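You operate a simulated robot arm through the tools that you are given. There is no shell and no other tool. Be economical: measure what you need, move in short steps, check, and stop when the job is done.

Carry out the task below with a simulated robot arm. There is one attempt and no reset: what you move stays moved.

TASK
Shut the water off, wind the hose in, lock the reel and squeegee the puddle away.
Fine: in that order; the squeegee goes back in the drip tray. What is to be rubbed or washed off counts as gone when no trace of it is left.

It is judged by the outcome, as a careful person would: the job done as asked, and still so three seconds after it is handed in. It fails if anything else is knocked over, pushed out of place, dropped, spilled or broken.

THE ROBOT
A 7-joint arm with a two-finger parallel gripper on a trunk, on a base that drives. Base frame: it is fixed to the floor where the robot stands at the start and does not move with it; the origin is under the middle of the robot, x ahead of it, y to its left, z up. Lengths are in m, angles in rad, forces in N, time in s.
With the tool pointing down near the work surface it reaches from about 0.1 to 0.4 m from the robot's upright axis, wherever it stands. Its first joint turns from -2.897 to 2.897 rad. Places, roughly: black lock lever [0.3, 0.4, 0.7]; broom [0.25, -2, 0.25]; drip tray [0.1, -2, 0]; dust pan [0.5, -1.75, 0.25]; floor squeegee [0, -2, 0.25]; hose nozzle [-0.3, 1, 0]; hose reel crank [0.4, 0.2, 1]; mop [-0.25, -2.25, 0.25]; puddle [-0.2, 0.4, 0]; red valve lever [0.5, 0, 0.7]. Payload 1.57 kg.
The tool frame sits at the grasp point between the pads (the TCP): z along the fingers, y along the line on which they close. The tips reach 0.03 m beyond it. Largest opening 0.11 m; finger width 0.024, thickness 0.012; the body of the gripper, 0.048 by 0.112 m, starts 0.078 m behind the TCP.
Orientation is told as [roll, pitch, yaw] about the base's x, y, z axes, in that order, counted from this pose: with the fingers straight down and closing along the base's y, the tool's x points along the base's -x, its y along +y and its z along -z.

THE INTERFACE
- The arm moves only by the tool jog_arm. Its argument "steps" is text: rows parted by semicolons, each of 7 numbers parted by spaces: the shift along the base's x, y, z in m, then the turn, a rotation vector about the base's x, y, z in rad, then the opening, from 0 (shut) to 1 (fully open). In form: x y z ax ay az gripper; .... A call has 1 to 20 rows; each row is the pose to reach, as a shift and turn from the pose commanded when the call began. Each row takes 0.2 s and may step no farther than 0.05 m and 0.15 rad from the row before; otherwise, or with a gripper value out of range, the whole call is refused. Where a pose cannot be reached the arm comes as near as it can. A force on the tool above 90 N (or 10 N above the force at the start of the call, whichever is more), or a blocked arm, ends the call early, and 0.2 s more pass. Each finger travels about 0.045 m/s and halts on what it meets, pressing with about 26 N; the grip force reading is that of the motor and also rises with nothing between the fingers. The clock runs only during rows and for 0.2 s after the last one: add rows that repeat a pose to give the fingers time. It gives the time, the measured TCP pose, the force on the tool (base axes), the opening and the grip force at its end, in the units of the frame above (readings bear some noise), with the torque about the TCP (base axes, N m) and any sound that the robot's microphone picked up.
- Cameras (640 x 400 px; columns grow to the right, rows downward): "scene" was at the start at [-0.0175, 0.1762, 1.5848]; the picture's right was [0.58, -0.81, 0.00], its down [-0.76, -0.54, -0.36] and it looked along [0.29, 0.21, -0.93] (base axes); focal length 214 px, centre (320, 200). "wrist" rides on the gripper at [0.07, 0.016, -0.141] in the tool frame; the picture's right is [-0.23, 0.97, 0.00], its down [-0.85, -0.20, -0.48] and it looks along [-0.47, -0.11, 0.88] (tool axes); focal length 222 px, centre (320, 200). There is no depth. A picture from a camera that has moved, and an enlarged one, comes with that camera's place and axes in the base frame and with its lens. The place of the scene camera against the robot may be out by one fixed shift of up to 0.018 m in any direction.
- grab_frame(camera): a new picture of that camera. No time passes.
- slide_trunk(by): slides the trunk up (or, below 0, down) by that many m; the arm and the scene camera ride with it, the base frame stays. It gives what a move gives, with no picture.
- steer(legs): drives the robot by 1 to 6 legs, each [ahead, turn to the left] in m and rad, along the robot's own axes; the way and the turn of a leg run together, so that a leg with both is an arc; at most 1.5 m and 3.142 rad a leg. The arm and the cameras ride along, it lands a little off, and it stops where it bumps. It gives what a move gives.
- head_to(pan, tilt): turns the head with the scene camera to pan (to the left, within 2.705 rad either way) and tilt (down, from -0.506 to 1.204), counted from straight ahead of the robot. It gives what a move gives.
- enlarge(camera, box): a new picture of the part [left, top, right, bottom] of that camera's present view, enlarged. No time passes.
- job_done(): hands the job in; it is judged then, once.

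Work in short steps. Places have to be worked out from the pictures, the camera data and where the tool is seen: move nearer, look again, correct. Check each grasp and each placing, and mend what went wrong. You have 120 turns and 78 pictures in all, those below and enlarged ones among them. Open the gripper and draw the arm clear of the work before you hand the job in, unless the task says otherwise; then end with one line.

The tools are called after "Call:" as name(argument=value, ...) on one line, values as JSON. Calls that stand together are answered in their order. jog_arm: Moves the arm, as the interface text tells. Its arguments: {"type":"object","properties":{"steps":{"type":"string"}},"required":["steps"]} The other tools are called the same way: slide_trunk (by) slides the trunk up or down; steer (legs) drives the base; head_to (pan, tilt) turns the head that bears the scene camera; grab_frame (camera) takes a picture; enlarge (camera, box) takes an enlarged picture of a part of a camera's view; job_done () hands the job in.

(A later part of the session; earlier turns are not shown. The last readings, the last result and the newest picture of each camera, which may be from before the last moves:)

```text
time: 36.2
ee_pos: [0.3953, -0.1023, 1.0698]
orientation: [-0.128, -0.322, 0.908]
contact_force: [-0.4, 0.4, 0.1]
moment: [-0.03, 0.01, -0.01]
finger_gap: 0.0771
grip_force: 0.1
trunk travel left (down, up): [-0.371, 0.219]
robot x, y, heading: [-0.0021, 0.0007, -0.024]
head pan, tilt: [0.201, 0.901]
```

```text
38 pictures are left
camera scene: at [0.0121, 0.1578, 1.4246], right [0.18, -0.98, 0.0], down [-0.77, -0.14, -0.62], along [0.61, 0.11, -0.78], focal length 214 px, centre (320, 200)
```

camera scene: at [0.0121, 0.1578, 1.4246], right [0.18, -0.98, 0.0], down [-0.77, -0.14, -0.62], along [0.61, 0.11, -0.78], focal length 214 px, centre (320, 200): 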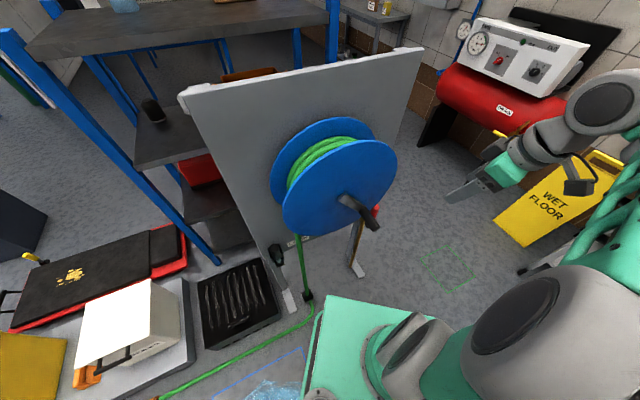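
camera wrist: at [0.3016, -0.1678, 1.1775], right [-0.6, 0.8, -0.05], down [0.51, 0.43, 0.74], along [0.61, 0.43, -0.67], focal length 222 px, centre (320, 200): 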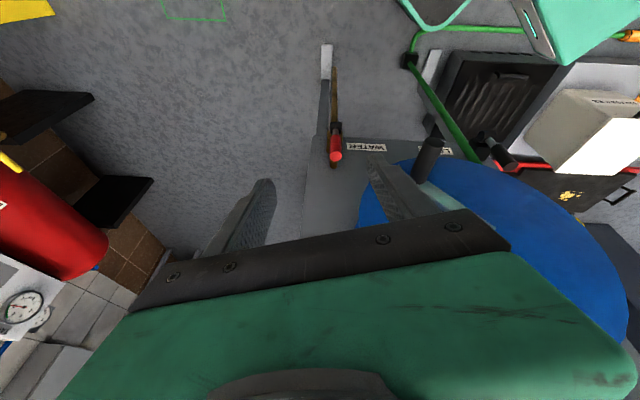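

Handle estimated from base (0.396,0.093,0.917) to tip (0.35,0.054,0.903); crank axis near (0.362,0.161,1.003), radius ≈0.12. I move over the handle and descend astride it.

Call:
jog_arm(steps="-0.03 0.03 0 0 0 0 0.8;-0.055 0.065 0 0 0 0 0.8;-0.061 0.105 -0.02 0 0 0 0.8;-0.061 0.143 -0.04 0 0 0 0.8;-0.053 0.149 -0.071 0 0 0 0.8;-0.045 0.155 -0.1 0 0 0 0.8;-0.037 0.162 -0.132 0 0 0 0.8;-0.028 0.168 -0.164 0 0 0 0.8")

Call:
grab_frame(camera="wrist")

Call:
enlarge(camera="scene", box=[280, 140, 440, 260])

```text
time: 37.4
ee_pos: [0.3397, -0.0047, 0.9737]
orientation: [-0.014, -0.26, 0.685]
contact_force: [0.1, -0.2, -1.4]
moment: [0.0, 0.02, -0.03]
finger_gap: 0.088
grip_force: 0.1
trunk travel left (down, up): [-0.371, 0.219]
robot x, y, heading: [-0.0072, 0.0001, -0.026]
head pan, tilt: [0.201, 0.901]
stopped in row 5: the arm was blocked; the commanded pose is now the measured one
```

```text
37 pictures are left
camera wrist: at [0.248, -0.0578, 1.0915], right [-0.44, 0.9, 0.05], down [0.67, 0.29, 0.68], along [0.6, 0.33, -0.73], focal length 222 px, centre (320, 200)
```

wrist: 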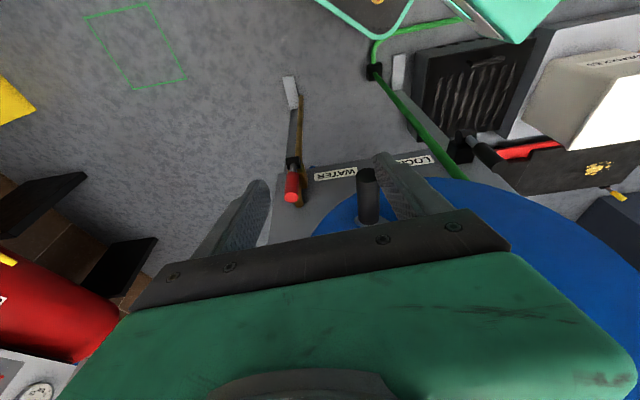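

```text
3.33 times, centred on (360, 200) of scene
camera zoom: at [0.0122, 0.158, 1.4289], right [0.18, -0.98, 0.0], down [-0.77, -0.14, -0.62], along [0.61, 0.11, -0.78], focal length 715 px, centre (187, 200)
```

zoom: 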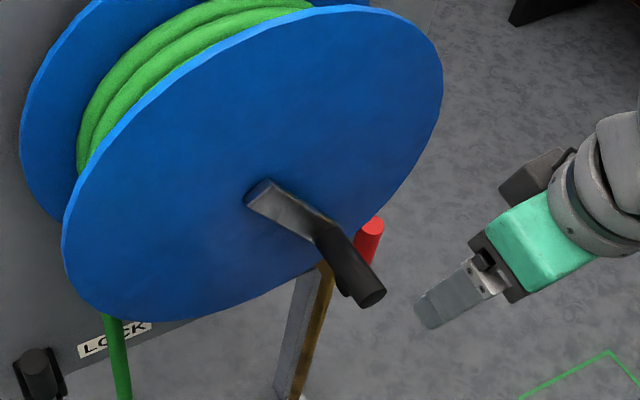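

The arm hit a limit – the handle is too close to the robot. I back the base 0.13 m to gain room.

Call:
steer(legs=[[-0.13, 0]])

Call:
grab_frame(camera="wrist")

```text
time: 38.7
ee_pos: [0.2121, -0.0035, 0.9709]
orientation: [-0.016, -0.263, 0.683]
contact_force: [0.7, 0.1, -0.4]
moment: [-0.01, 0.0, 0.01]
finger_gap: 0.088
grip_force: 0.1
trunk travel left (down, up): [-0.371, 0.219]
robot x, y, heading: [-0.1347, 0.0012, -0.021]
head pan, tilt: [0.201, 0.901]
```

```text
35 pictures are left
camera wrist: at [0.1198, -0.0554, 1.0893], right [-0.44, 0.9, 0.04], down [0.67, 0.29, 0.69], along [0.6, 0.33, -0.73], focal length 222 px, centre (320, 200)
```

wrist: 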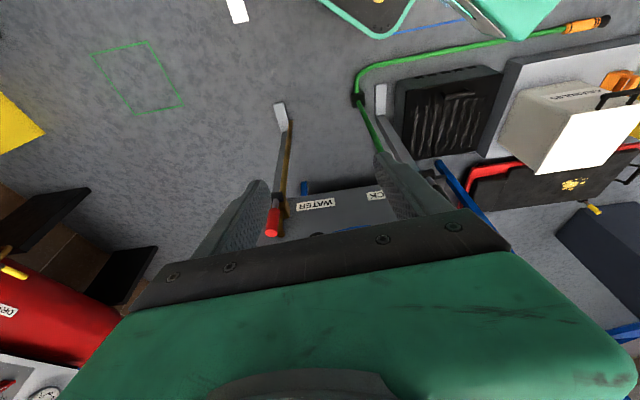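

Now I turn the tool back square to the handle and approach it again from above.

Call:
jog_arm(steps="0 0 0.03 0 0 0.1 0.8;0.02 0.01 0.06 0.01 -0.02 0.2 0.8;0.05 0.02 0.065 0.02 -0.03 0.225 0.8;0.085 0.032 0.065 0.02 -0.03 0.225 0.8;0.122 0.0445 0.059 0.02 -0.03 0.225 0.8;0.13 0.05 0.03 0.02 -0.03 0.225 0.8;0.138 0.057 -0.003 0.02 -0.03 0.225 0.8")

Call:
grab_frame(camera="wrist")

Call:
enlarge(camera="scene", box=[280, 100, 440, 220])

```text
time: 40.3
ee_pos: [0.3484, 0.0525, 0.9669]
orientation: [-0.023, -0.297, 0.913]
contact_force: [-0.6, -0.1, -0.5]
moment: [0.04, -0.02, 0.0]
finger_gap: 0.0878
grip_force: 0.0
trunk travel left (down, up): [-0.371, 0.219]
robot x, y, heading: [-0.13, 0.0008, -0.024]
head pan, tilt: [0.201, 0.901]
```

```text
34 pictures are left
camera wrist: at [0.2684, -0.0203, 1.0812], right [-0.63, 0.77, 0.04], down [0.56, 0.42, 0.71], along [0.53, 0.47, -0.7], focal length 222 px, centre (320, 200)
```

wrist: 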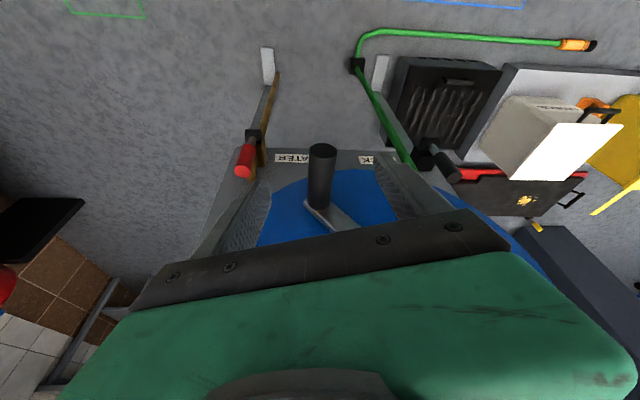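

```text
3.33 times, centred on (360, 160) of scene
camera zoom: at [-0.1177, 0.1608, 1.4247], right [0.18, -0.98, 0.0], down [-0.77, -0.14, -0.62], along [0.61, 0.11, -0.78], focal length 715 px, centre (187, 333)
```

zoom: 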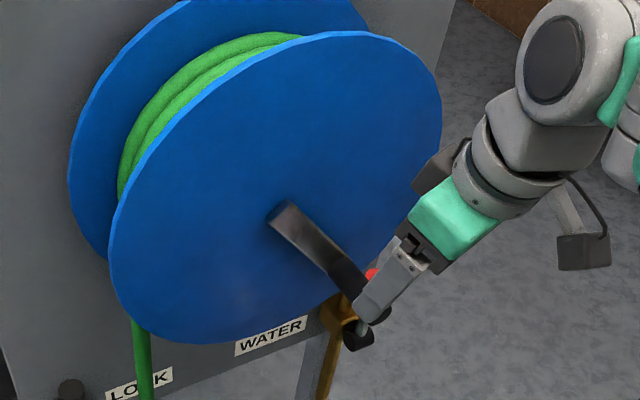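

The handle is centred between the fingers. I descend the last 6 cm and close on it.

Call:
jog_arm(steps="0.006 0.005 -0.02 0 0 0 0.8;0.011 0.009 -0.04 0 0 0 0.8;0.016 0.0125 -0.06 0 0 0 0.8;0.016 0.0125 -0.06 0 0 0 0;0.016 0.0125 -0.06 0 0 0 0;0.016 0.0125 -0.06 0 0 0 0;0.016 0.0125 -0.06 0 0 0 0;0.016 0.0125 -0.06 0 0 0 0")

Call:
grab_frame(camera="wrist")

```text
time: 42.1
ee_pos: [0.3642, 0.0659, 0.9083]
orientation: [-0.023, -0.297, 0.912]
contact_force: [-10.5, 5.9, 7.2]
moment: [-0.17, 0.37, -0.42]
finger_gap: 0.034
grip_force: 30.3
trunk travel left (down, up): [-0.371, 0.219]
robot x, y, heading: [-0.1291, 0.0038, -0.027]
head pan, tilt: [0.201, 0.901]
```

```text
32 pictures are left
camera wrist: at [0.2831, -0.0067, 1.0225], right [-0.63, 0.77, 0.04], down [0.56, 0.42, 0.71], along [0.53, 0.48, -0.7], focal length 222 px, centre (320, 200)
```

wrist: 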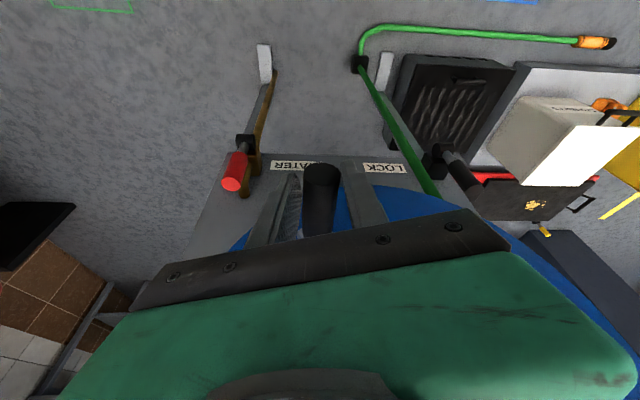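

Gripped (gap 0.034). I try the first 30° clockwise (the hose comes off the left side, so that side must rise).

Call:
jog_arm(steps="-0.0052 0.0068 -0.0064 0 0 0 0;-0.0107 0.0141 -0.012 0 0 0 0;-0.0166 0.0217 -0.0167 0 0 0 0;-0.0226 0.0296 -0.0206 0 0 0 0;-0.0288 0.0377 -0.0237 0 0 0 0;-0.0351 0.046 -0.0258 0 0 0 0")

Call:
grab_frame(camera="wrist")

```text
time: 43.5
ee_pos: [0.3306, 0.1114, 0.8803]
orientation: [-0.02, -0.293, 0.908]
contact_force: [3.7, -7.5, -14.6]
moment: [0.17, 0.47, -0.86]
finger_gap: 0.0336
grip_force: 41.6
trunk travel left (down, up): [-0.371, 0.219]
robot x, y, heading: [-0.1326, 0.0019, -0.02]
head pan, tilt: [0.201, 0.901]
```

```text
31 pictures are left
camera wrist: at [0.2498, 0.0373, 0.9944], right [-0.63, 0.77, 0.05], down [0.57, 0.42, 0.71], along [0.53, 0.47, -0.7], focal length 222 px, centre (320, 200)
```

wrist: 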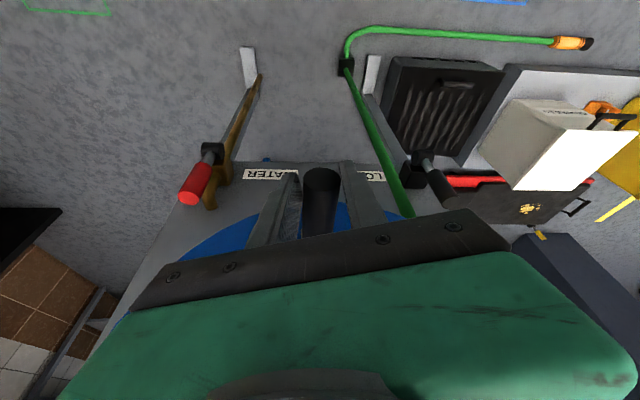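

The handle follows well. I continue clockwise for another ~100° along the circle.

Call:
jog_arm(steps="-0.012 0.0157 -0.0016 0 0 0 0;-0.0238 0.0312 -0.0001 0 0 0 0;-0.0353 0.0462 0.0045 0 0 0 0;-0.0462 0.0605 0.0119 0 0 0 0;-0.0563 0.0737 0.0221 0 0 0 0;-0.0653 0.0855 0.0347 0 0 0 0;-0.0729 0.0955 0.0495 0 0 0 0;-0.0791 0.1036 0.0661 0 0 0 0;-0.0836 0.1095 0.0841 0 0 0 0;-0.0864 0.1131 0.103 0 0 0 0;-0.0873 0.1143 0.1224 0 0 0 0")

Call:
grab_frame(camera="scene")

```text
time: 45.8
ee_pos: [0.2565, 0.2122, 0.988]
orientation: [-0.019, -0.288, 0.86]
contact_force: [48.1, -46.9, -6.2]
moment: [0.92, -0.22, -0.95]
finger_gap: 0.031
grip_force: 39.7
trunk travel left (down, up): [-0.371, 0.219]
robot x, y, heading: [-0.1358, 0.0003, -0.048]
head pan, tilt: [0.201, 0.901]
stopped in row 11: the force on the tool passed its limit (the readings are from after the stop); the commanded pose is now the measured one
```

```text
30 pictures are left
camera scene: at [-0.1064, 0.1549, 1.425], right [0.15, -0.99, 0.0], down [-0.78, -0.12, -0.62], along [0.61, 0.1, -0.79], focal length 214 px, centre (320, 200)
```

scene: 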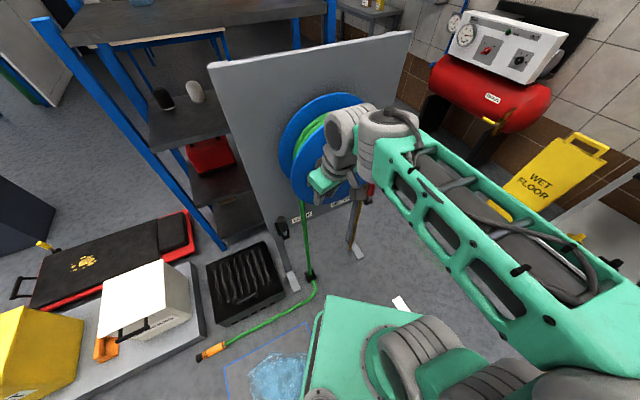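

The side force shows my radius was too large; a fit through the measured points gives centre u≈0.0955, z≈0.985, r≈0.106. I go on over the top with the corrected circle.

Call:
jog_arm(steps="0.0025 -0.0033 0.0154 0 0 0 0;0.005 -0.0066 0.0315 0 0 0 0;0.009 -0.0118 0.0468 0 0 0 0;0.0144 -0.0189 0.0608 0 0 0 0;0.0212 -0.0277 0.0733 0 0 0 0;0.029 -0.0379 0.0838 0 0 0 0;0.0376 -0.0493 0.0923 0 0 0 0;0.047 -0.0616 0.0984 0 0 0 0;0.0569 -0.0745 0.102 0 0 0 0;0.067 -0.0877 0.103 0 0 0 0")

Call:
grab_frame(camera="wrist")

```text
time: 48.0
ee_pos: [0.3121, 0.1289, 1.0956]
orientation: [-0.031, -0.292, 0.883]
contact_force: [-12.5, -6.4, 26.7]
moment: [0.28, 0.04, -0.67]
finger_gap: 0.0321
grip_force: 40.7
trunk travel left (down, up): [-0.371, 0.219]
robot x, y, heading: [-0.1307, 0.0009, -0.035]
head pan, tilt: [0.201, 0.901]
```

```text
29 pictures are left
camera wrist: at [0.2291, 0.059, 1.2099], right [-0.61, 0.79, 0.04], down [0.57, 0.41, 0.71], along [0.55, 0.46, -0.7], focal length 222 px, centre (320, 200)
```

wrist: 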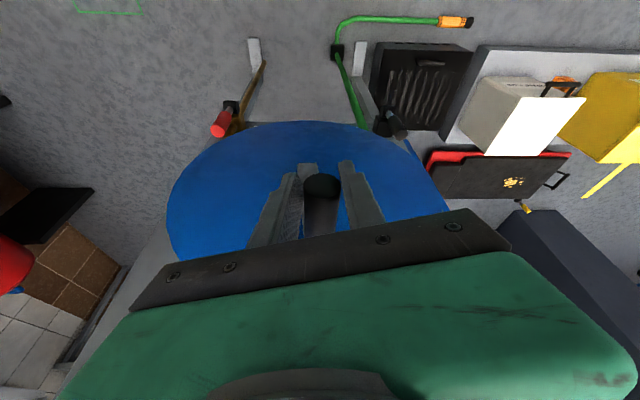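

The hose is coming in: the nozzle is much nearer the guide. I continue clockwise down the right side (centre refined).

Call:
jog_arm(steps="0.01 -0.013 0.0039 0 0 0 0;0.02 -0.0262 -0.0004 0 0 0 0;0.0294 -0.0386 -0.0072 0 0 0 0;0.0382 -0.05 -0.0163 0 0 0 0;0.0459 -0.0601 -0.0276 0 0 0 0;0.0525 -0.0688 -0.0408 0 0 0 0;0.0577 -0.0756 -0.0554 0 0 0 0;0.0615 -0.0806 -0.0713 0 0 0 0;0.0637 -0.0835 -0.0879 0 0 0 0;0.0644 -0.0843 -0.1049 0 0 0 0")

Call:
grab_frame(camera="wrist")

```text
time: 50.2
ee_pos: [0.383, 0.0355, 0.9861]
orientation: [-0.021, -0.29, 0.864]
contact_force: [31.8, -64.8, 11.5]
moment: [1.0, 0.1, -1.0]
finger_gap: 0.0312
grip_force: 40.1
trunk travel left (down, up): [-0.371, 0.219]
robot x, y, heading: [-0.1345, 0.0001, -0.042]
head pan, tilt: [0.201, 0.901]
```

```text
28 pictures are left
camera wrist: at [0.3001, -0.0332, 1.1006], right [-0.6, 0.8, 0.05], down [0.59, 0.4, 0.71], along [0.55, 0.45, -0.71], focal length 222 px, centre (320, 200)
```

wrist: 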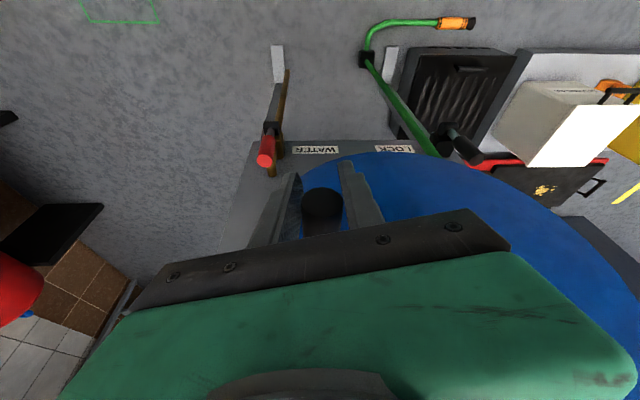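

Side load again points to the centre lying a little further right (u≈0.101). I continue through the bottom with that correction.

Call:
jog_arm(steps="0.0027 -0.0035 -0.0169 0 0 0 0;0 0 -0.0334 0 0 0 0;-0.0041 0.0053 -0.049 0 0 0 0;-0.0096 0.0126 -0.0634 0 0 0 0;-0.0164 0.0215 -0.0761 0 0 0 0;-0.0245 0.032 -0.087 0 0 0 0;-0.0333 0.0436 -0.0956 0 0 0 0;-0.043 0.0563 -0.1019 0 0 0 0;-0.0531 0.0695 -0.1055 0 0 0 0;-0.0634 0.083 -0.1066 0 0 0 0;-0.0736 0.0964 -0.105 0 0 0 0")

Call:
grab_frame(camera="wrist")

```text
time: 51.0
ee_pos: [0.3833, 0.0373, 0.935]
orientation: [-0.023, -0.283, 0.841]
contact_force: [36.5, -44.9, -16.4]
moment: [0.31, 1.77, -0.7]
finger_gap: 0.0304
grip_force: 39.5
trunk travel left (down, up): [-0.371, 0.219]
robot x, y, heading: [-0.1318, -0.002, -0.059]
head pan, tilt: [0.201, 0.901]
stopped in row 4: the force on the tool passed its limit (the readings are from after the stop); the commanded pose is now the measured one
```

```text
27 pictures are left
camera wrist: at [0.2983, -0.0289, 1.0501], right [-0.58, 0.82, 0.04], down [0.6, 0.39, 0.7], along [0.56, 0.43, -0.71], focal length 222 px, centre (320, 200)
```

wrist: 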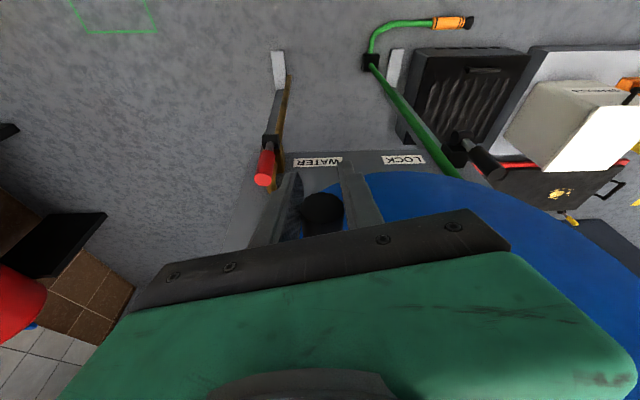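

The handle slid up within the pads under load. I open briefly, re-centre on the handle a little higher and further in, and grip again.

Call:
jog_arm(steps="0 0 0 0 0 0 0.5;0 0 0 0 0 0.03 0.5;0.005 0.003 0.012 0 0 0.06 0.5;0.006 0.003 0.012 0 0 0.06 0.5;0.006 0.003 0.012 0 0 0.06 0;0.006 0.003 0.012 0 0 0.06 0;0.006 0.003 0.012 0 0 0.06 0")

Call:
grab_frame(camera="wrist")

```text
time: 52.6
ee_pos: [0.3899, 0.0432, 0.9481]
orientation: [-0.026, -0.285, 0.909]
contact_force: [40.7, -32.0, -8.5]
moment: [0.51, -0.06, -0.6]
finger_gap: 0.0355
grip_force: 26.5
trunk travel left (down, up): [-0.371, 0.219]
robot x, y, heading: [-0.1317, 0.0019, -0.056]
head pan, tilt: [0.201, 0.901]
```

```text
26 pictures are left
camera wrist: at [0.3085, -0.0292, 1.0633], right [-0.63, 0.78, 0.04], down [0.57, 0.43, 0.7], along [0.53, 0.47, -0.71], focal length 222 px, centre (320, 200)
```

wrist: 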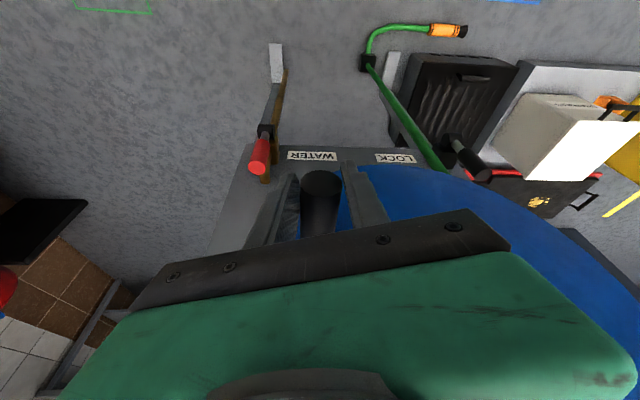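

Regripped and centred. Refined circle: centre u≈0.105, z≈0.988, r≈0.11. I go on slowly down and through the bottom.

Call:
jog_arm(steps="0.002 -0.003 -0.0055 0 0 0 0;-0.0024 0.0032 -0.014 0 0 0 0;-0.0056 0.0073 -0.0221 0 0 0 0;-0.0091 0.0119 -0.0297 0 0 0 0;-0.0131 0.0171 -0.0368 0 0 0 0;-0.0174 0.0227 -0.0433 0 0 0 0;-0.022 0.0288 -0.0491 0 0 0 0;-0.0269 0.0352 -0.0543 0 0 0 0;-0.032 0.042 -0.0587 0 0 0 0;-0.0375 0.0491 -0.0624 0 0 0 0;-0.043 0.0563 -0.0653 0 0 0 0;-0.0487 0.0638 -0.0673 0 0 0 0;-0.0544 0.0713 -0.0686 0 0 0 0;-0.0603 0.0789 -0.069 0 0 0 0;-0.0661 0.0866 -0.0686 0 0 0 0;-0.0719 0.0941 -0.0673 0 0 0 0;-0.0776 0.1016 -0.0653 0 0 0 0;-0.0831 0.1088 -0.0624 0 0 0 0;-0.0885 0.1159 -0.0587 0 0 0 0;-0.0937 0.1227 -0.0543 0 0 0 0")

Call:
grab_frame(camera="wrist")

```text
time: 56.1
ee_pos: [0.3241, 0.1264, 0.8808]
orientation: [-0.04, -0.282, 0.875]
contact_force: [25.0, -22.9, -16.9]
moment: [-0.68, 0.43, -1.4]
finger_gap: 0.0342
grip_force: 41.7
trunk travel left (down, up): [-0.371, 0.219]
robot x, y, heading: [-0.1311, -0.0003, -0.066]
head pan, tilt: [0.201, 0.901]
stopped in row 17: the force on the tool passed its limit (the readings are from after the stop); the commanded pose is now the measured one
```

```text
25 pictures are left
camera wrist: at [0.2394, 0.059, 0.9964], right [-0.6, 0.8, 0.03], down [0.58, 0.41, 0.7], along [0.55, 0.44, -0.71], focal length 222 px, centre (320, 200)
```

wrist: 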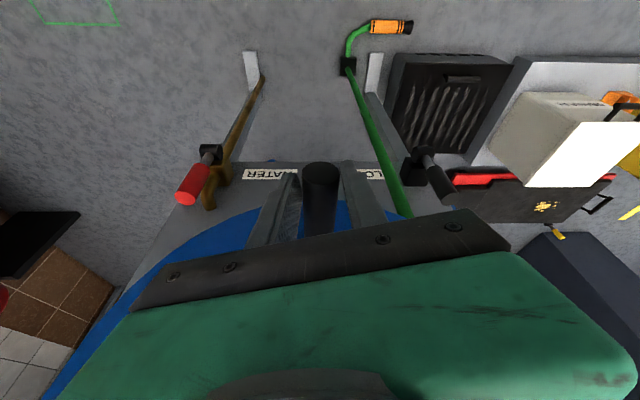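

The nozzle is now right by the guide; the last move met strong resistance. I push a few slow degrees more to test whether the reel is at its end.

Call:
jog_arm(steps="-0.003 0.004 0 0 0 0 0;-0.006 0.008 0.0005 0 0 0 0;-0.009 0.012 0.001 0 0 0 0;-0.012 0.016 0.002 0 0 0 0;-0.015 0.02 0.003 0 0 0 0;-0.018 0.024 0.0045 0 0 0 0;-0.021 0.028 0.006 0 0 0 0")

Call:
grab_frame(camera="scene")

```text
time: 56.7
ee_pos: [0.3234, 0.1269, 0.881]
orientation: [-0.052, -0.279, 0.85]
contact_force: [33.7, -21.0, -20.2]
moment: [-0.54, 0.24, -1.28]
finger_gap: 0.033
grip_force: 41.2
trunk travel left (down, up): [-0.371, 0.219]
robot x, y, heading: [-0.1292, 0.0012, -0.082]
head pan, tilt: [0.201, 0.901]
stopped in row 3: the force on the tool passed its limit (the readings are from after the stop); the commanded pose is now the measured one
```

```text
24 pictures are left
camera scene: at [-0.1004, 0.1554, 1.4248], right [0.12, -0.99, 0.0], down [-0.78, -0.1, -0.62], along [0.61, 0.08, -0.79], focal length 214 px, centre (320, 200)
```

scene: 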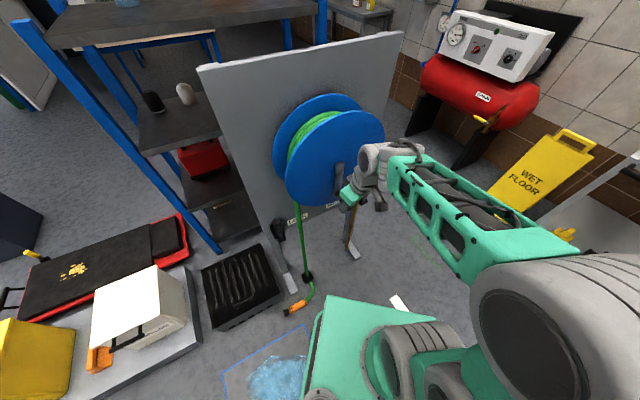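

The reel is at its end stop with the nozzle up at the guide: wound in. I open, slide off the handle toward the robot, and move left to look at the lock lever.

Call:
jog_arm(steps="0 0 0 0 0 0 0.6;0 0 0 0 0 0 0.6;0 0 0 0 0 0 0.6;-0.03 -0.022 0 0 0 0 0.6;-0.06 -0.045 0 0 0 0 0.6;-0.09 -0.06 0.03 0 0 0.05 0.6;-0.11 -0.03 0.06 0 0 0.1 0.6;-0.12 0.01 0.08 0 0 0.1 0.6;-0.12 0.05 0.09 0 0 0.1 0.6;-0.12 0.09 0.09 0 0 0.1 0.6;-0.11 0.13 0.09 0 0 0.1 0.6")

Call:
grab_frame(camera="wrist")

Call:
enlarge(camera="scene", box=[240, 110, 400, 330])

```text
time: 59.1
ee_pos: [0.2089, 0.2614, 0.9741]
orientation: [-0.054, -0.283, 0.961]
contact_force: [0.1, -0.4, 0.6]
moment: [0.01, 0.01, 0.01]
finger_gap: 0.066
grip_force: 0.1
trunk travel left (down, up): [-0.371, 0.219]
robot x, y, heading: [-0.132, 0.0007, -0.069]
head pan, tilt: [0.201, 0.901]
```

```text
23 pictures are left
camera wrist: at [0.1288, 0.1879, 1.089], right [-0.67, 0.75, 0.02], down [0.53, 0.46, 0.71], along [0.52, 0.48, -0.71], focal length 222 px, centre (320, 200)
```

wrist: 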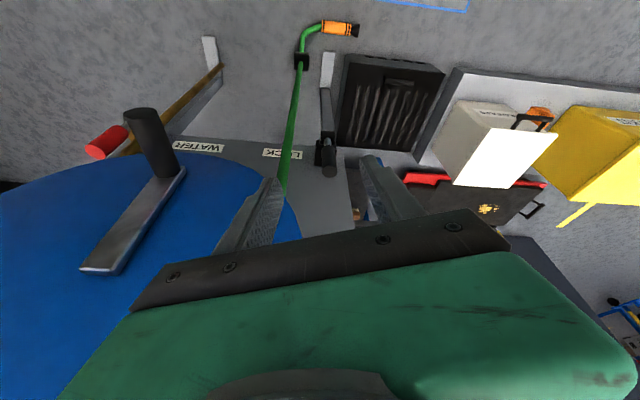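

```text
1.82 times, centred on (320, 220) of scene
camera zoom: at [-0.107, 0.1575, 1.4245], right [0.13, -0.99, 0.0], down [-0.78, -0.1, -0.62], along [0.62, 0.08, -0.78], focal length 390 px, centre (320, 164)
```

zoom: 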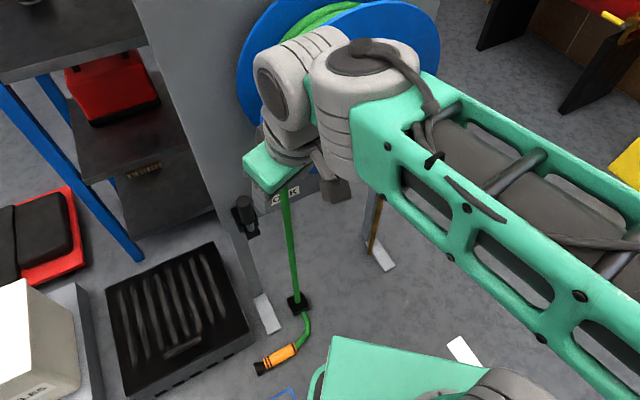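

The crank stayed put. I enlarge the lock lever in the wrist view.

Call:
enlarge(camera="wrist", box=[280, 110, 380, 190])

```text
5.00 times, centred on (330, 150) of wrist
camera zoom: at [0.1288, 0.1879, 1.089], right [-0.67, 0.75, 0.02], down [0.53, 0.46, 0.71], along [0.52, 0.48, -0.71], focal length 1111 px, centre (270, 450)
```

zoom: 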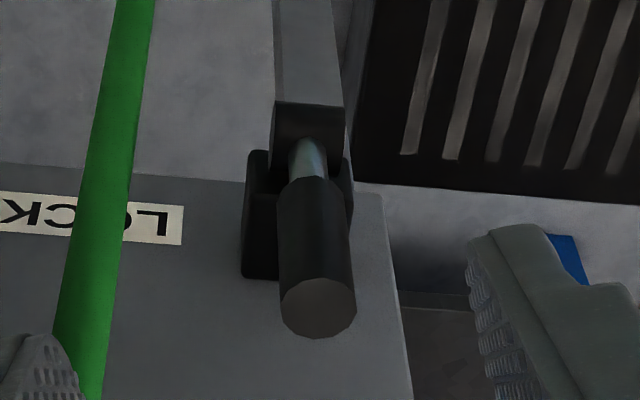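

The lock lever stands upright (hub ≈(0.305,0.378,0.632), tip ≈(0.311,0.383,0.747)), same type as the valve, so it folds outward and down. I lower the trunk and approach it tilted, fingers astride.

Call:
slide_trunk(by=-0.15)

Call:
jog_arm(steps="0.005 0.012 0 0.05 -0.07 -0.02 0.55;0.015 0.03 0 0.1 -0.14 -0.05 0.55;0.03 0.05 0 0.16 -0.21 -0.06 0.55;0.044 0.077 -0.005 0.212 -0.278 -0.06 0.55;0.06 0.088 -0.035 0.212 -0.278 -0.06 0.55")

Call:
grab_frame(camera="wrist")

```text
time: 60.9
ee_pos: [0.208, 0.2612, 0.8235]
orientation: [-0.051, -0.282, 0.963]
contact_force: [0.3, 0.3, -1.0]
moment: [0.0, 0.0, 0.01]
finger_gap: 0.066
grip_force: 0.0
trunk travel left (down, up): [-0.221, 0.369]
robot x, y, heading: [-0.1283, 0.001, -0.074]
head pan, tilt: [0.201, 0.901]
```

```text
time: 62.1
ee_pos: [0.2679, 0.3494, 0.7903]
orientation: [-0.167, -0.617, 0.952]
contact_force: [0.3, -0.1, -0.1]
moment: [0.03, -0.03, 0.01]
finger_gap: 0.0604
grip_force: 0.1
trunk travel left (down, up): [-0.221, 0.369]
robot x, y, heading: [-0.1293, -0.0016, -0.076]
head pan, tilt: [0.201, 0.901]
```

```text
20 pictures are left
camera wrist: at [0.1579, 0.2615, 0.8606], right [-0.62, 0.78, 0.0], down [0.33, 0.26, 0.91], along [0.71, 0.56, -0.42], focal length 222 px, centre (320, 200)
```

wrist: 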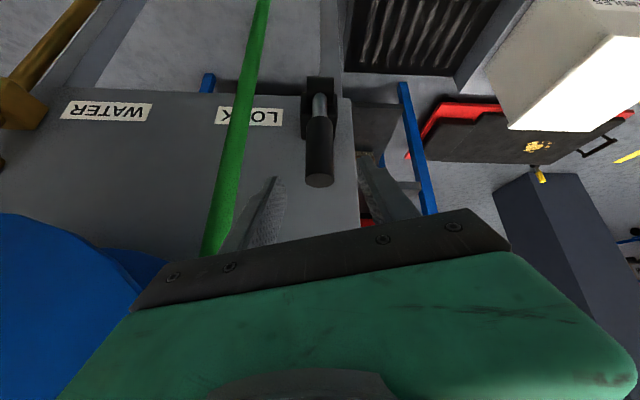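

The lever is centred between the fingers. I advance and grip it near its top.

Call:
jog_arm(steps="0.014 0.011 -0.022 0 0 0 0.55;0.028 0.022 -0.044 0 0 0 0.55;0.041 0.032 -0.063 0 0 0 0.55;0.041 0.032 -0.063 0 0 0 0;0.041 0.032 -0.063 0 0 0 0;0.041 0.032 -0.063 0 0 0 0;0.041 0.032 -0.063 0 0 0 0")

```text
time: 63.7
ee_pos: [0.3083, 0.3825, 0.7263]
orientation: [-0.166, -0.614, 0.953]
contact_force: [0.8, 2.5, -1.5]
moment: [1.38, 0.77, 0.16]
finger_gap: 0.0358
grip_force: 36.6
trunk travel left (down, up): [-0.221, 0.369]
robot x, y, heading: [-0.1291, -0.001, -0.075]
head pan, tilt: [0.201, 0.901]
```

Gripped (gap 0.036). I swing it out and down along its arc.

Call:
jog_arm(steps="-0.0091 -0.007 -0.0007 0 0 0 0;-0.018 -0.0138 -0.0028 0 0 0 0;-0.0268 -0.0205 -0.0062 0 0 0 0;-0.0351 -0.0268 -0.011 0 0 0 0;-0.0429 -0.0327 -0.017 0 0 0 0;-0.05 -0.0382 -0.0241 0 0 0 0;-0.0564 -0.043 -0.0323 0 0 0 0;-0.0619 -0.0473 -0.0414 0 0 0 0;-0.0666 -0.0509 -0.0513 0 0 0 0")

Call:
grab_frame(camera="wrist")

```text
time: 65.7
ee_pos: [0.2412, 0.3297, 0.6744]
orientation: [-0.169, -0.611, 0.952]
contact_force: [-0.2, 0.2, -0.1]
moment: [0.01, 0.01, -0.01]
finger_gap: 0.0
grip_force: 21.8
trunk travel left (down, up): [-0.221, 0.369]
robot x, y, heading: [-0.131, 0.0023, -0.073]
head pan, tilt: [0.201, 0.901]
```

```text
19 pictures are left
camera wrist: at [0.1315, 0.2419, 0.7448], right [-0.62, 0.78, 0.0], down [0.33, 0.27, 0.9], along [0.71, 0.56, -0.43], focal length 222 px, centre (320, 200)
```

wrist: 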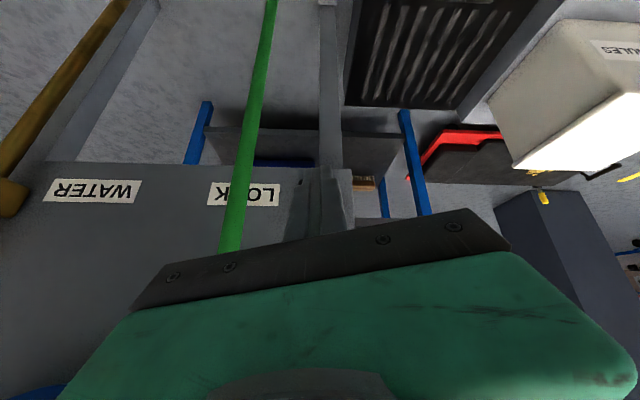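

It slipped off at some point. I rise and back off to see where the lever stands.

Call:
jog_arm(steps="-0.03 -0.023 0.01 0 0 0 0;-0.035 -0.027 0.05 0 0 0 0;-0.03 -0.023 0.09 0 0 0 0;-0.02 -0.015 0.13 0 0 0 0")

Call:
grab_frame(camera="wrist")

```text
time: 66.7
ee_pos: [0.2236, 0.3169, 0.8054]
orientation: [-0.168, -0.614, 0.952]
contact_force: [-0.8, 0.0, -0.1]
moment: [-0.01, 0.03, 0.02]
finger_gap: 0.0002
grip_force: 21.3
trunk travel left (down, up): [-0.221, 0.369]
robot x, y, heading: [-0.1271, -0.0009, -0.071]
head pan, tilt: [0.201, 0.901]
```

```text
18 pictures are left
camera wrist: at [0.1126, 0.2275, 0.8768], right [-0.62, 0.78, 0.0], down [0.33, 0.26, 0.91], along [0.71, 0.56, -0.42], focal length 222 px, centre (320, 200)
```

wrist: 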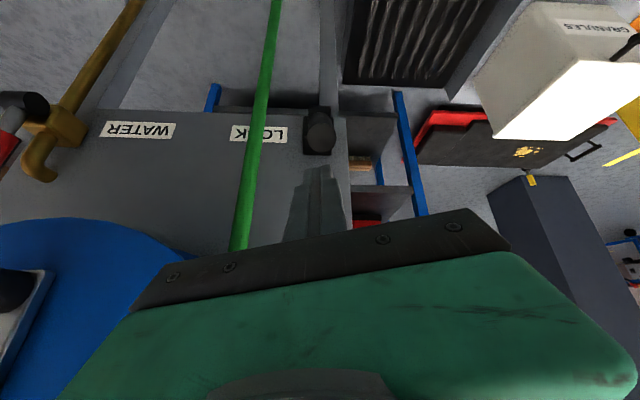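

The lever is now about 40° above level and I am right above it. I press it down slowly with closed fingers to its stop.

Call:
jog_arm(steps="0.008 0.006 -0.03 0 0 0 0;0.008 0.006 -0.055 0 0 0 0;0.008 0.006 -0.065 0 0 0 0;0.008 0.006 -0.07 0 0 0 0;0.008 0.006 -0.075 0 0 0 0;0.008 0.006 -0.08 0 0 0 0;0.008 0.006 -0.085 0 0 0 0;0.008 0.006 -0.09 0 0 0 0;0.008 0.006 -0.095 0 0 0 0;0.008 0.006 -0.1 0 0 0 0;0.008 0.006 -0.105 0 0 0 0;0.008 0.006 -0.11 0 0 0 0;0.008 0.006 -0.115 0 0 0 0;0.008 0.006 -0.12 0 0 0 0")

Call:
grab_frame(camera="wrist")

```text
time: 67.4
ee_pos: [0.2356, 0.3248, 0.7675]
orientation: [-0.175, -0.664, 0.956]
contact_force: [-17.7, -22.2, 45.2]
moment: [-0.03, -0.26, 0.03]
finger_gap: 0.0
grip_force: 21.6
trunk travel left (down, up): [-0.221, 0.369]
robot x, y, heading: [-0.1331, 0.0017, -0.072]
head pan, tilt: [0.201, 0.901]
stopped in row 3: the force on the tool passed its limit (the readings are from after the stop); the commanded pose is now the measured one
```

```text
17 pictures are left
camera wrist: at [0.1227, 0.2343, 0.8317], right [-0.62, 0.79, 0.01], down [0.3, 0.23, 0.93], along [0.73, 0.57, -0.38], focal length 222 px, centre (320, 200)
```

wrist: 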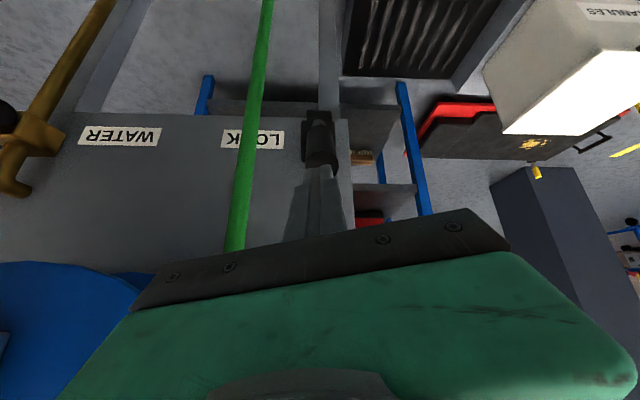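

I was pressing on the lever's end – it stands at about 60°. I go over it, put the fingers behind its back side, and pull outward and down.

Call:
jog_arm(steps="0 0 0.04 0 0 0 0;0.025 0.018 0.045 0 0 0 0;0.045 0.035 0.04 0 0 0 0;0.045 0.035 0.015 0 0 0 0;0.045 0.035 -0.01 0 0 0 0;0.0387 0.0301 -0.016 0 0 0 0;0.0323 0.0253 -0.0215 0 0 0 0;0.0259 0.0204 -0.028 0 0 0 0;0.0204 0.0162 -0.036 0 0 0 0;0.0156 0.0125 -0.044 0 0 0 0;0.0116 0.0095 -0.052 0 0 0 0;0.0084 0.0071 -0.061 0 0 0 0;0.0053 0.0046 -0.07 0 0 0 0;0.0045 0.004 -0.077 0 0 0 0;0.0037 0.0034 -0.085 0 0 0 0")

Call:
grab_frame(camera="wrist")

```text
time: 70.5
ee_pos: [0.2508, 0.3417, 0.7038]
orientation: [-0.182, -0.711, 0.959]
contact_force: [4.1, 6.0, 5.9]
moment: [0.24, -0.14, -0.02]
finger_gap: 0.0
grip_force: 21.5
trunk travel left (down, up): [-0.221, 0.369]
robot x, y, heading: [-0.1289, -0.0001, -0.072]
head pan, tilt: [0.201, 0.901]
stopped in row 15: the force on the tool passed its limit (the readings are from after the stop); the commanded pose is now the measured one
```

```text
16 pictures are left
camera wrist: at [0.1369, 0.249, 0.7618], right [-0.62, 0.79, 0.01], down [0.27, 0.2, 0.94], along [0.74, 0.59, -0.34], focal length 222 px, centre (320, 200)
```

wrist: 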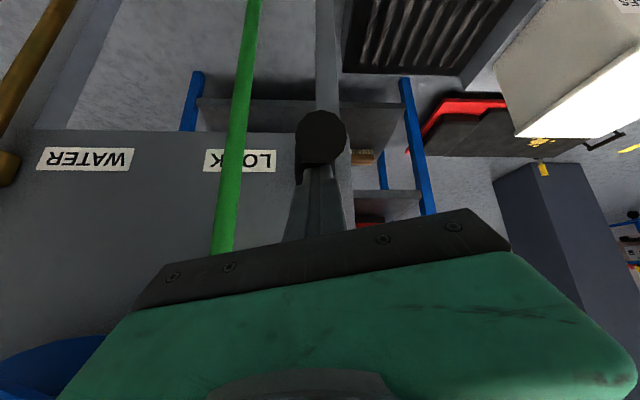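

The lock lever is at its lower stop (~25°, force limit reached): locked. I withdraw the arm and raise everything before driving to the squeegee.

Call:
jog_arm(steps="-0.03 -0.025 0.01 0 0 0 0;-0.06 -0.05 0.02 -0.06 0.08 0 0;-0.08 -0.07 0.06 -0.12 0.16 0 0;-0.08 -0.08 0.1 -0.18 0.24 0 0;-0.08 -0.09 0.14 -0.24 0.32 0 0;-0.08 -0.1 0.18 -0.3 0.39 0 0;-0.08 -0.1 0.2 -0.36 0.45 0 0")

Call:
slide_trunk(by=0.33)

Call:
head_to(pan=-0.3, tilt=0.75)

Call:
steer(legs=[[0, -1.4]])

Call:
grab_frame(camera="scene")

```text
time: 72.1
ee_pos: [0.1706, 0.2394, 0.9041]
orientation: [-0.028, -0.14, 0.891]
contact_force: [0.6, -0.7, -0.5]
moment: [0.03, 0.03, 0.03]
finger_gap: 0.0
grip_force: 21.6
trunk travel left (down, up): [-0.221, 0.369]
robot x, y, heading: [-0.1266, 0.0007, -0.08]
head pan, tilt: [0.201, 0.901]
```

```text
time: 75.3
ee_pos: [0.1706, 0.2404, 1.2334]
orientation: [-0.027, -0.142, 0.892]
contact_force: [0.3, 0.0, 0.9]
moment: [0.02, -0.01, 0.01]
finger_gap: 0.0
grip_force: 21.0
trunk travel left (down, up): [-0.551, 0.039]
robot x, y, heading: [-0.1276, 0.0025, -0.074]
head pan, tilt: [0.201, 0.901]
```

```text
time: 76.3
ee_pos: [0.1705, 0.2416, 1.2329]
orientation: [-0.026, -0.142, 0.893]
contact_force: [-0.3, 0.3, 0.0]
moment: [-0.01, 0.04, 0.0]
finger_gap: 0.0
grip_force: 21.7
trunk travel left (down, up): [-0.551, 0.039]
robot x, y, heading: [-0.1312, 0.0026, -0.072]
head pan, tilt: [-0.3, 0.75]
```

```text
time: 80.1
ee_pos: [0.1591, -0.253, 1.2341]
orientation: [-0.026, -0.141, -0.501]
contact_force: [0.3, 0.7, -0.2]
moment: [-0.02, 0.03, 0.0]
finger_gap: 0.0
grip_force: 21.4
trunk travel left (down, up): [-0.551, 0.039]
robot x, y, heading: [-0.1296, 0.0008, -1.468]
head pan, tilt: [-0.3, 0.75]
```

```text
15 pictures are left
camera scene: at [-0.0015, -0.0163, 1.6165], right [-0.98, 0.2, 0.0], down [0.13, 0.67, -0.73], along [-0.14, -0.72, -0.68], focal length 214 px, centre (320, 200)
```

scene: 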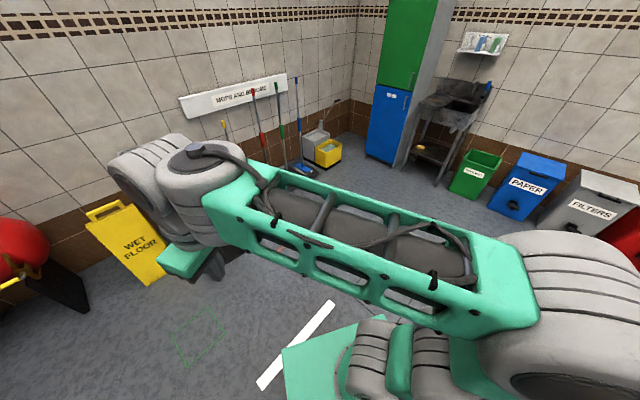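

Tools hang on the wall rack; from the stated places the green-handled one is the squeegee. I drive 1.1 m toward it and look.

Call:
steer(legs=[[1.1, -0.05]])

Call:
head_to(pan=0.1, tilt=0.8)

Call:
jog_arm(steps="-0.04 0.01 0 0 0 0 1;-0.08 0.02 0 0 0 0 1;-0.12 0.03 0 0 0 0 1;-0.16 0.05 0 0 0 0 1;-0.2 0.07 0 0 0 0 1;-0.24 0.09 0 0 0 0 1;-0.28 0.12 0 0 0 0 1")

Call:
grab_frame(camera="scene")

```text
time: 85.7
ee_pos: [0.2285, -1.3623, 1.232]
orientation: [-0.025, -0.142, -0.555]
contact_force: [0.8, -0.3, 0.4]
moment: [0.0, -0.01, -0.01]
finger_gap: 0.0004
grip_force: 21.3
trunk travel left (down, up): [-0.551, 0.039]
robot x, y, heading: [-0.0493, -1.0979, -1.523]
head pan, tilt: [-0.3, 0.75]
```

```text
time: 86.6
ee_pos: [0.2267, -1.3638, 1.2332]
orientation: [-0.026, -0.141, -0.559]
contact_force: [0.5, 0.2, -0.1]
moment: [-0.03, 0.0, -0.01]
finger_gap: 0.0
grip_force: 21.7
trunk travel left (down, up): [-0.551, 0.039]
robot x, y, heading: [-0.0456, -1.0938, -1.518]
head pan, tilt: [0.099, 0.799]
```

```text
time: 88.2
ee_pos: [-0.0189, -1.3046, 1.1717]
orientation: [-0.002, -0.096, -0.452]
contact_force: [-0.8, -0.4, 1.0]
moment: [0.0, -0.01, -0.03]
finger_gap: 0.11
grip_force: 0.1
out of reach, approached as far as the arm can: row 5, 6, 7
trunk travel left (down, up): [-0.551, 0.039]
robot x, y, heading: [-0.0443, -1.1001, -1.524]
head pan, tilt: [0.099, 0.799]
```

```text
14 pictures are left
camera scene: at [0.1135, -1.1175, 1.6145], right [-0.99, -0.15, 0.0], down [-0.11, 0.71, -0.7], along [0.1, -0.69, -0.72], focal length 214 px, centre (320, 200)
```

scene: 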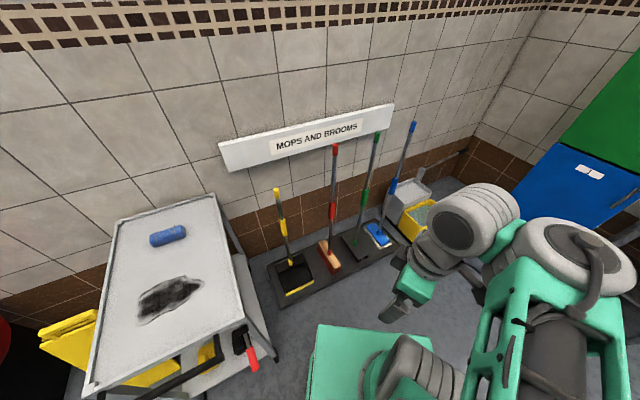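

Good view. I enlarge the tool row to measure the green squeegee and the tray it stands in.

Call:
enlarge(camera="scene", box=[250, 110, 450, 310])

```text
2.00 times, centred on (350, 210) of scene
camera zoom: at [0.1135, -1.1175, 1.6145], right [-0.99, -0.15, 0.0], down [-0.11, 0.71, -0.7], along [0.1, -0.69, -0.72], focal length 429 px, centre (260, 180)
```

zoom: 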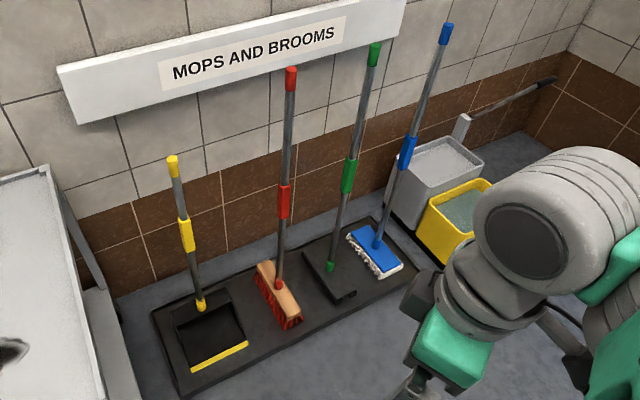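

The squeegee's pole stands upright at about (-0.035,-2.14), its head along the wall's normal (0.61,-0.79); tray front edge is ~0.16 m before it. I drive to stand about 0.5 m before it, square to the wall.

Call:
steer(legs=[[0, -0.49], [0.69, 0], [0, 1.09]])

Call:
head_to(pan=0.0, tilt=0.85)

Call:
grab_frame(camera="scene")

```text
time: 93.4
ee_pos: [-0.4102, -1.9097, 1.1662]
orientation: [0.013, -0.094, -0.942]
contact_force: [-0.3, -0.3, 1.1]
moment: [0.0, 0.0, 0.0]
finger_gap: 0.1099
grip_force: 0.0
trunk travel left (down, up): [-0.551, 0.039]
robot x, y, heading: [-0.3343, -1.7071, -2.013]
head pan, tilt: [0.099, 0.799]
stopped in leg 2: the robot was blocked; the commanded pose is now the measured one
```

```text
time: 94.0
ee_pos: [-0.4105, -1.9082, 1.167]
orientation: [0.016, -0.095, -0.941]
contact_force: [0.0, -0.1, 0.3]
moment: [0.0, -0.02, 0.01]
finger_gap: 0.1102
grip_force: 0.0
trunk travel left (down, up): [-0.551, 0.039]
robot x, y, heading: [-0.338, -1.7143, -2.005]
head pan, tilt: [0.0, 0.85]
```

```text
12 pictures are left
camera scene: at [-0.2084, -1.8029, 1.6079], right [-0.9, 0.43, 0.0], down [0.32, 0.68, -0.66], along [-0.28, -0.6, -0.75], focal length 214 px, centre (320, 200)
```

scene: 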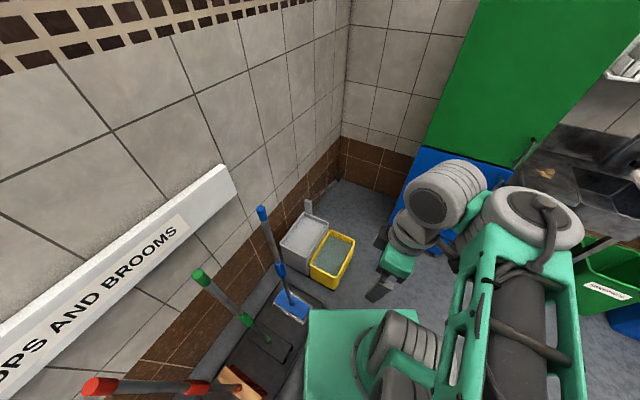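

The base just touched the tray's edge. I back off 0.2 m, turn to face the wall squarely, and come forward a little.

Call:
steer(legs=[[-0.2, 0], [0, 1.085], [0.07, 0]])

Call:
slide_trunk(by=-0.4)

Call:
head_to(pan=-0.3, tilt=0.9)

Call:
grab_frame(camera="scene")

```text
time: 99.0
ee_pos: [-0.0655, -1.7422, 1.1675]
orientation: [0.015, -0.095, 0.148]
contact_force: [0.1, -2.0, 0.0]
moment: [0.06, 0.03, -0.03]
finger_gap: 0.1102
grip_force: 0.0
trunk travel left (down, up): [-0.551, 0.039]
robot x, y, heading: [-0.2106, -1.5828, -0.925]
head pan, tilt: [0.0, 0.85]
```

```text
time: 102.1
ee_pos: [-0.0695, -1.7124, 1.0009]
orientation: [0.279, -0.099, 0.121]
contact_force: [0.1, 0.2, -0.6]
moment: [0.02, -0.03, 0.01]
finger_gap: 0.1099
grip_force: 0.1
trunk travel left (down, up): [-0.426, 0.164]
robot x, y, heading: [-0.2115, -1.5853, -0.925]
head pan, tilt: [0.0, 0.85]
stopped: the arm was blocked; the commanded pose is now the measured one
```

```text
time: 102.9
ee_pos: [-0.069, -1.7127, 0.9984]
orientation: [0.286, -0.099, 0.121]
contact_force: [-0.5, -0.4, 1.1]
moment: [-0.02, -0.02, 0.0]
finger_gap: 0.1101
grip_force: 0.0
trunk travel left (down, up): [-0.426, 0.164]
robot x, y, heading: [-0.2128, -1.5849, -0.923]
head pan, tilt: [-0.3, 0.901]
```

```text
11 pictures are left
camera scene: at [-0.0994, -1.5252, 1.4851], right [-0.94, -0.34, 0.0], down [-0.27, 0.74, -0.62], along [0.21, -0.58, -0.78], focal length 214 px, centre (320, 200)
```

scene: 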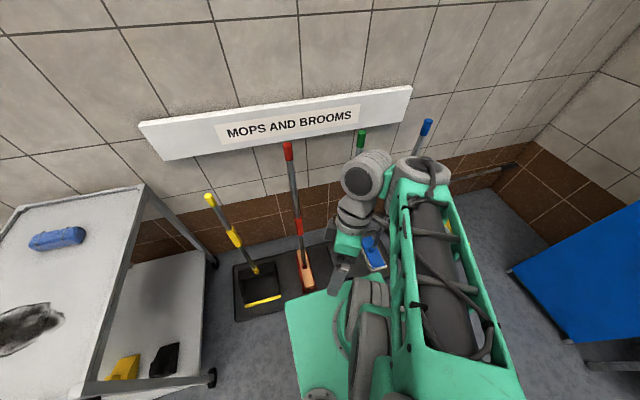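

The fold of the arm blocked the trunk; pole confirmed near (-0.025,-2.143). I straighten the tool and extend it forward first.

Call:
jog_arm(steps="-0.01 -0.04 0 -0.1 0.022 0 1;-0.02 -0.08 0 -0.2 0.044 0 1;-0.03 -0.12 0 -0.296 0.065 0 1;-0.04 -0.16 0 -0.296 0.065 0 1;-0.05 -0.2 0 -0.296 0.065 0 1")

Call:
jog_arm(steps="0 0 0 0 0 -0.14 1;0 0 0 0 0 -0.28 1;0 0 0 0 0 -0.42 1;0 0 0 0 0 -0.56 1;0 0 0 0 0 -0.7 1;0 0 0 0 0 -0.84 1;0 0 0 0 0 -0.98 1;0 0 0 0 0 -1.04 1")

Call:
slide_trunk(by=-0.38)

```text
time: 103.6
ee_pos: [-0.1301, -1.7989, 0.9792]
orientation: [0.158, -0.005, -0.074]
contact_force: [0.4, -1.4, -0.6]
moment: [-0.03, 0.04, 0.03]
finger_gap: 0.1097
grip_force: 0.2
trunk travel left (down, up): [-0.426, 0.164]
robot x, y, heading: [-0.2103, -1.5872, -0.923]
head pan, tilt: [-0.3, 0.901]
stopped in row 3: the arm was blocked; the commanded pose is now the measured one
```

```text
time: 104.8
ee_pos: [-0.1028, -1.7883, 0.967]
orientation: [0.18, 0.036, -0.543]
contact_force: [0.9, 0.7, -0.3]
moment: [-0.04, 0.02, 0.01]
finger_gap: 0.1097
grip_force: 0.1
trunk travel left (down, up): [-0.426, 0.164]
robot x, y, heading: [-0.2075, -1.5817, -0.928]
head pan, tilt: [-0.3, 0.901]
stopped in row 5: the arm was blocked; the commanded pose is now the measured one
```

```text
time: 105.9
ee_pos: [-0.11, -1.732, 0.8877]
orientation: [0.328, 0.146, -0.529]
contact_force: [0.2, 0.2, 0.3]
moment: [-0.03, -0.01, -0.02]
finger_gap: 0.11
grip_force: 0.1
trunk travel left (down, up): [-0.392, 0.198]
robot x, y, heading: [-0.2076, -1.5858, -0.921]
head pan, tilt: [-0.3, 0.901]
stopped: the arm was blocked; the commanded pose is now the measured one
```

The arm is still folded at a limit. I extend it purely outward and up, keeping orientation.

Call:
jog_arm(steps="0 0 0.04 0 0 0 1;0.012 -0.016 0.08 0 0 0 1;0.03 -0.04 0.11 0 0 0 1;0.05 -0.07 0.14 0 0 0 1;0.065 -0.1 0.17 0 0 0 1;0.075 -0.14 0.19 0 0 0 1;0.08 -0.18 0.2 0 0 0 1")

```text
time: 107.5
ee_pos: [-0.0288, -1.9125, 0.9905]
orientation: [0.331, 0.153, -0.527]
contact_force: [-0.8, -0.8, 0.3]
moment: [0.08, -0.01, -0.01]
finger_gap: 0.11
grip_force: 0.1
out of reach, approached as far as the arm can: row 4, 5, 6, 7
trunk travel left (down, up): [-0.392, 0.198]
robot x, y, heading: [-0.2071, -1.5884, -0.921]
head pan, tilt: [-0.3, 0.901]
```

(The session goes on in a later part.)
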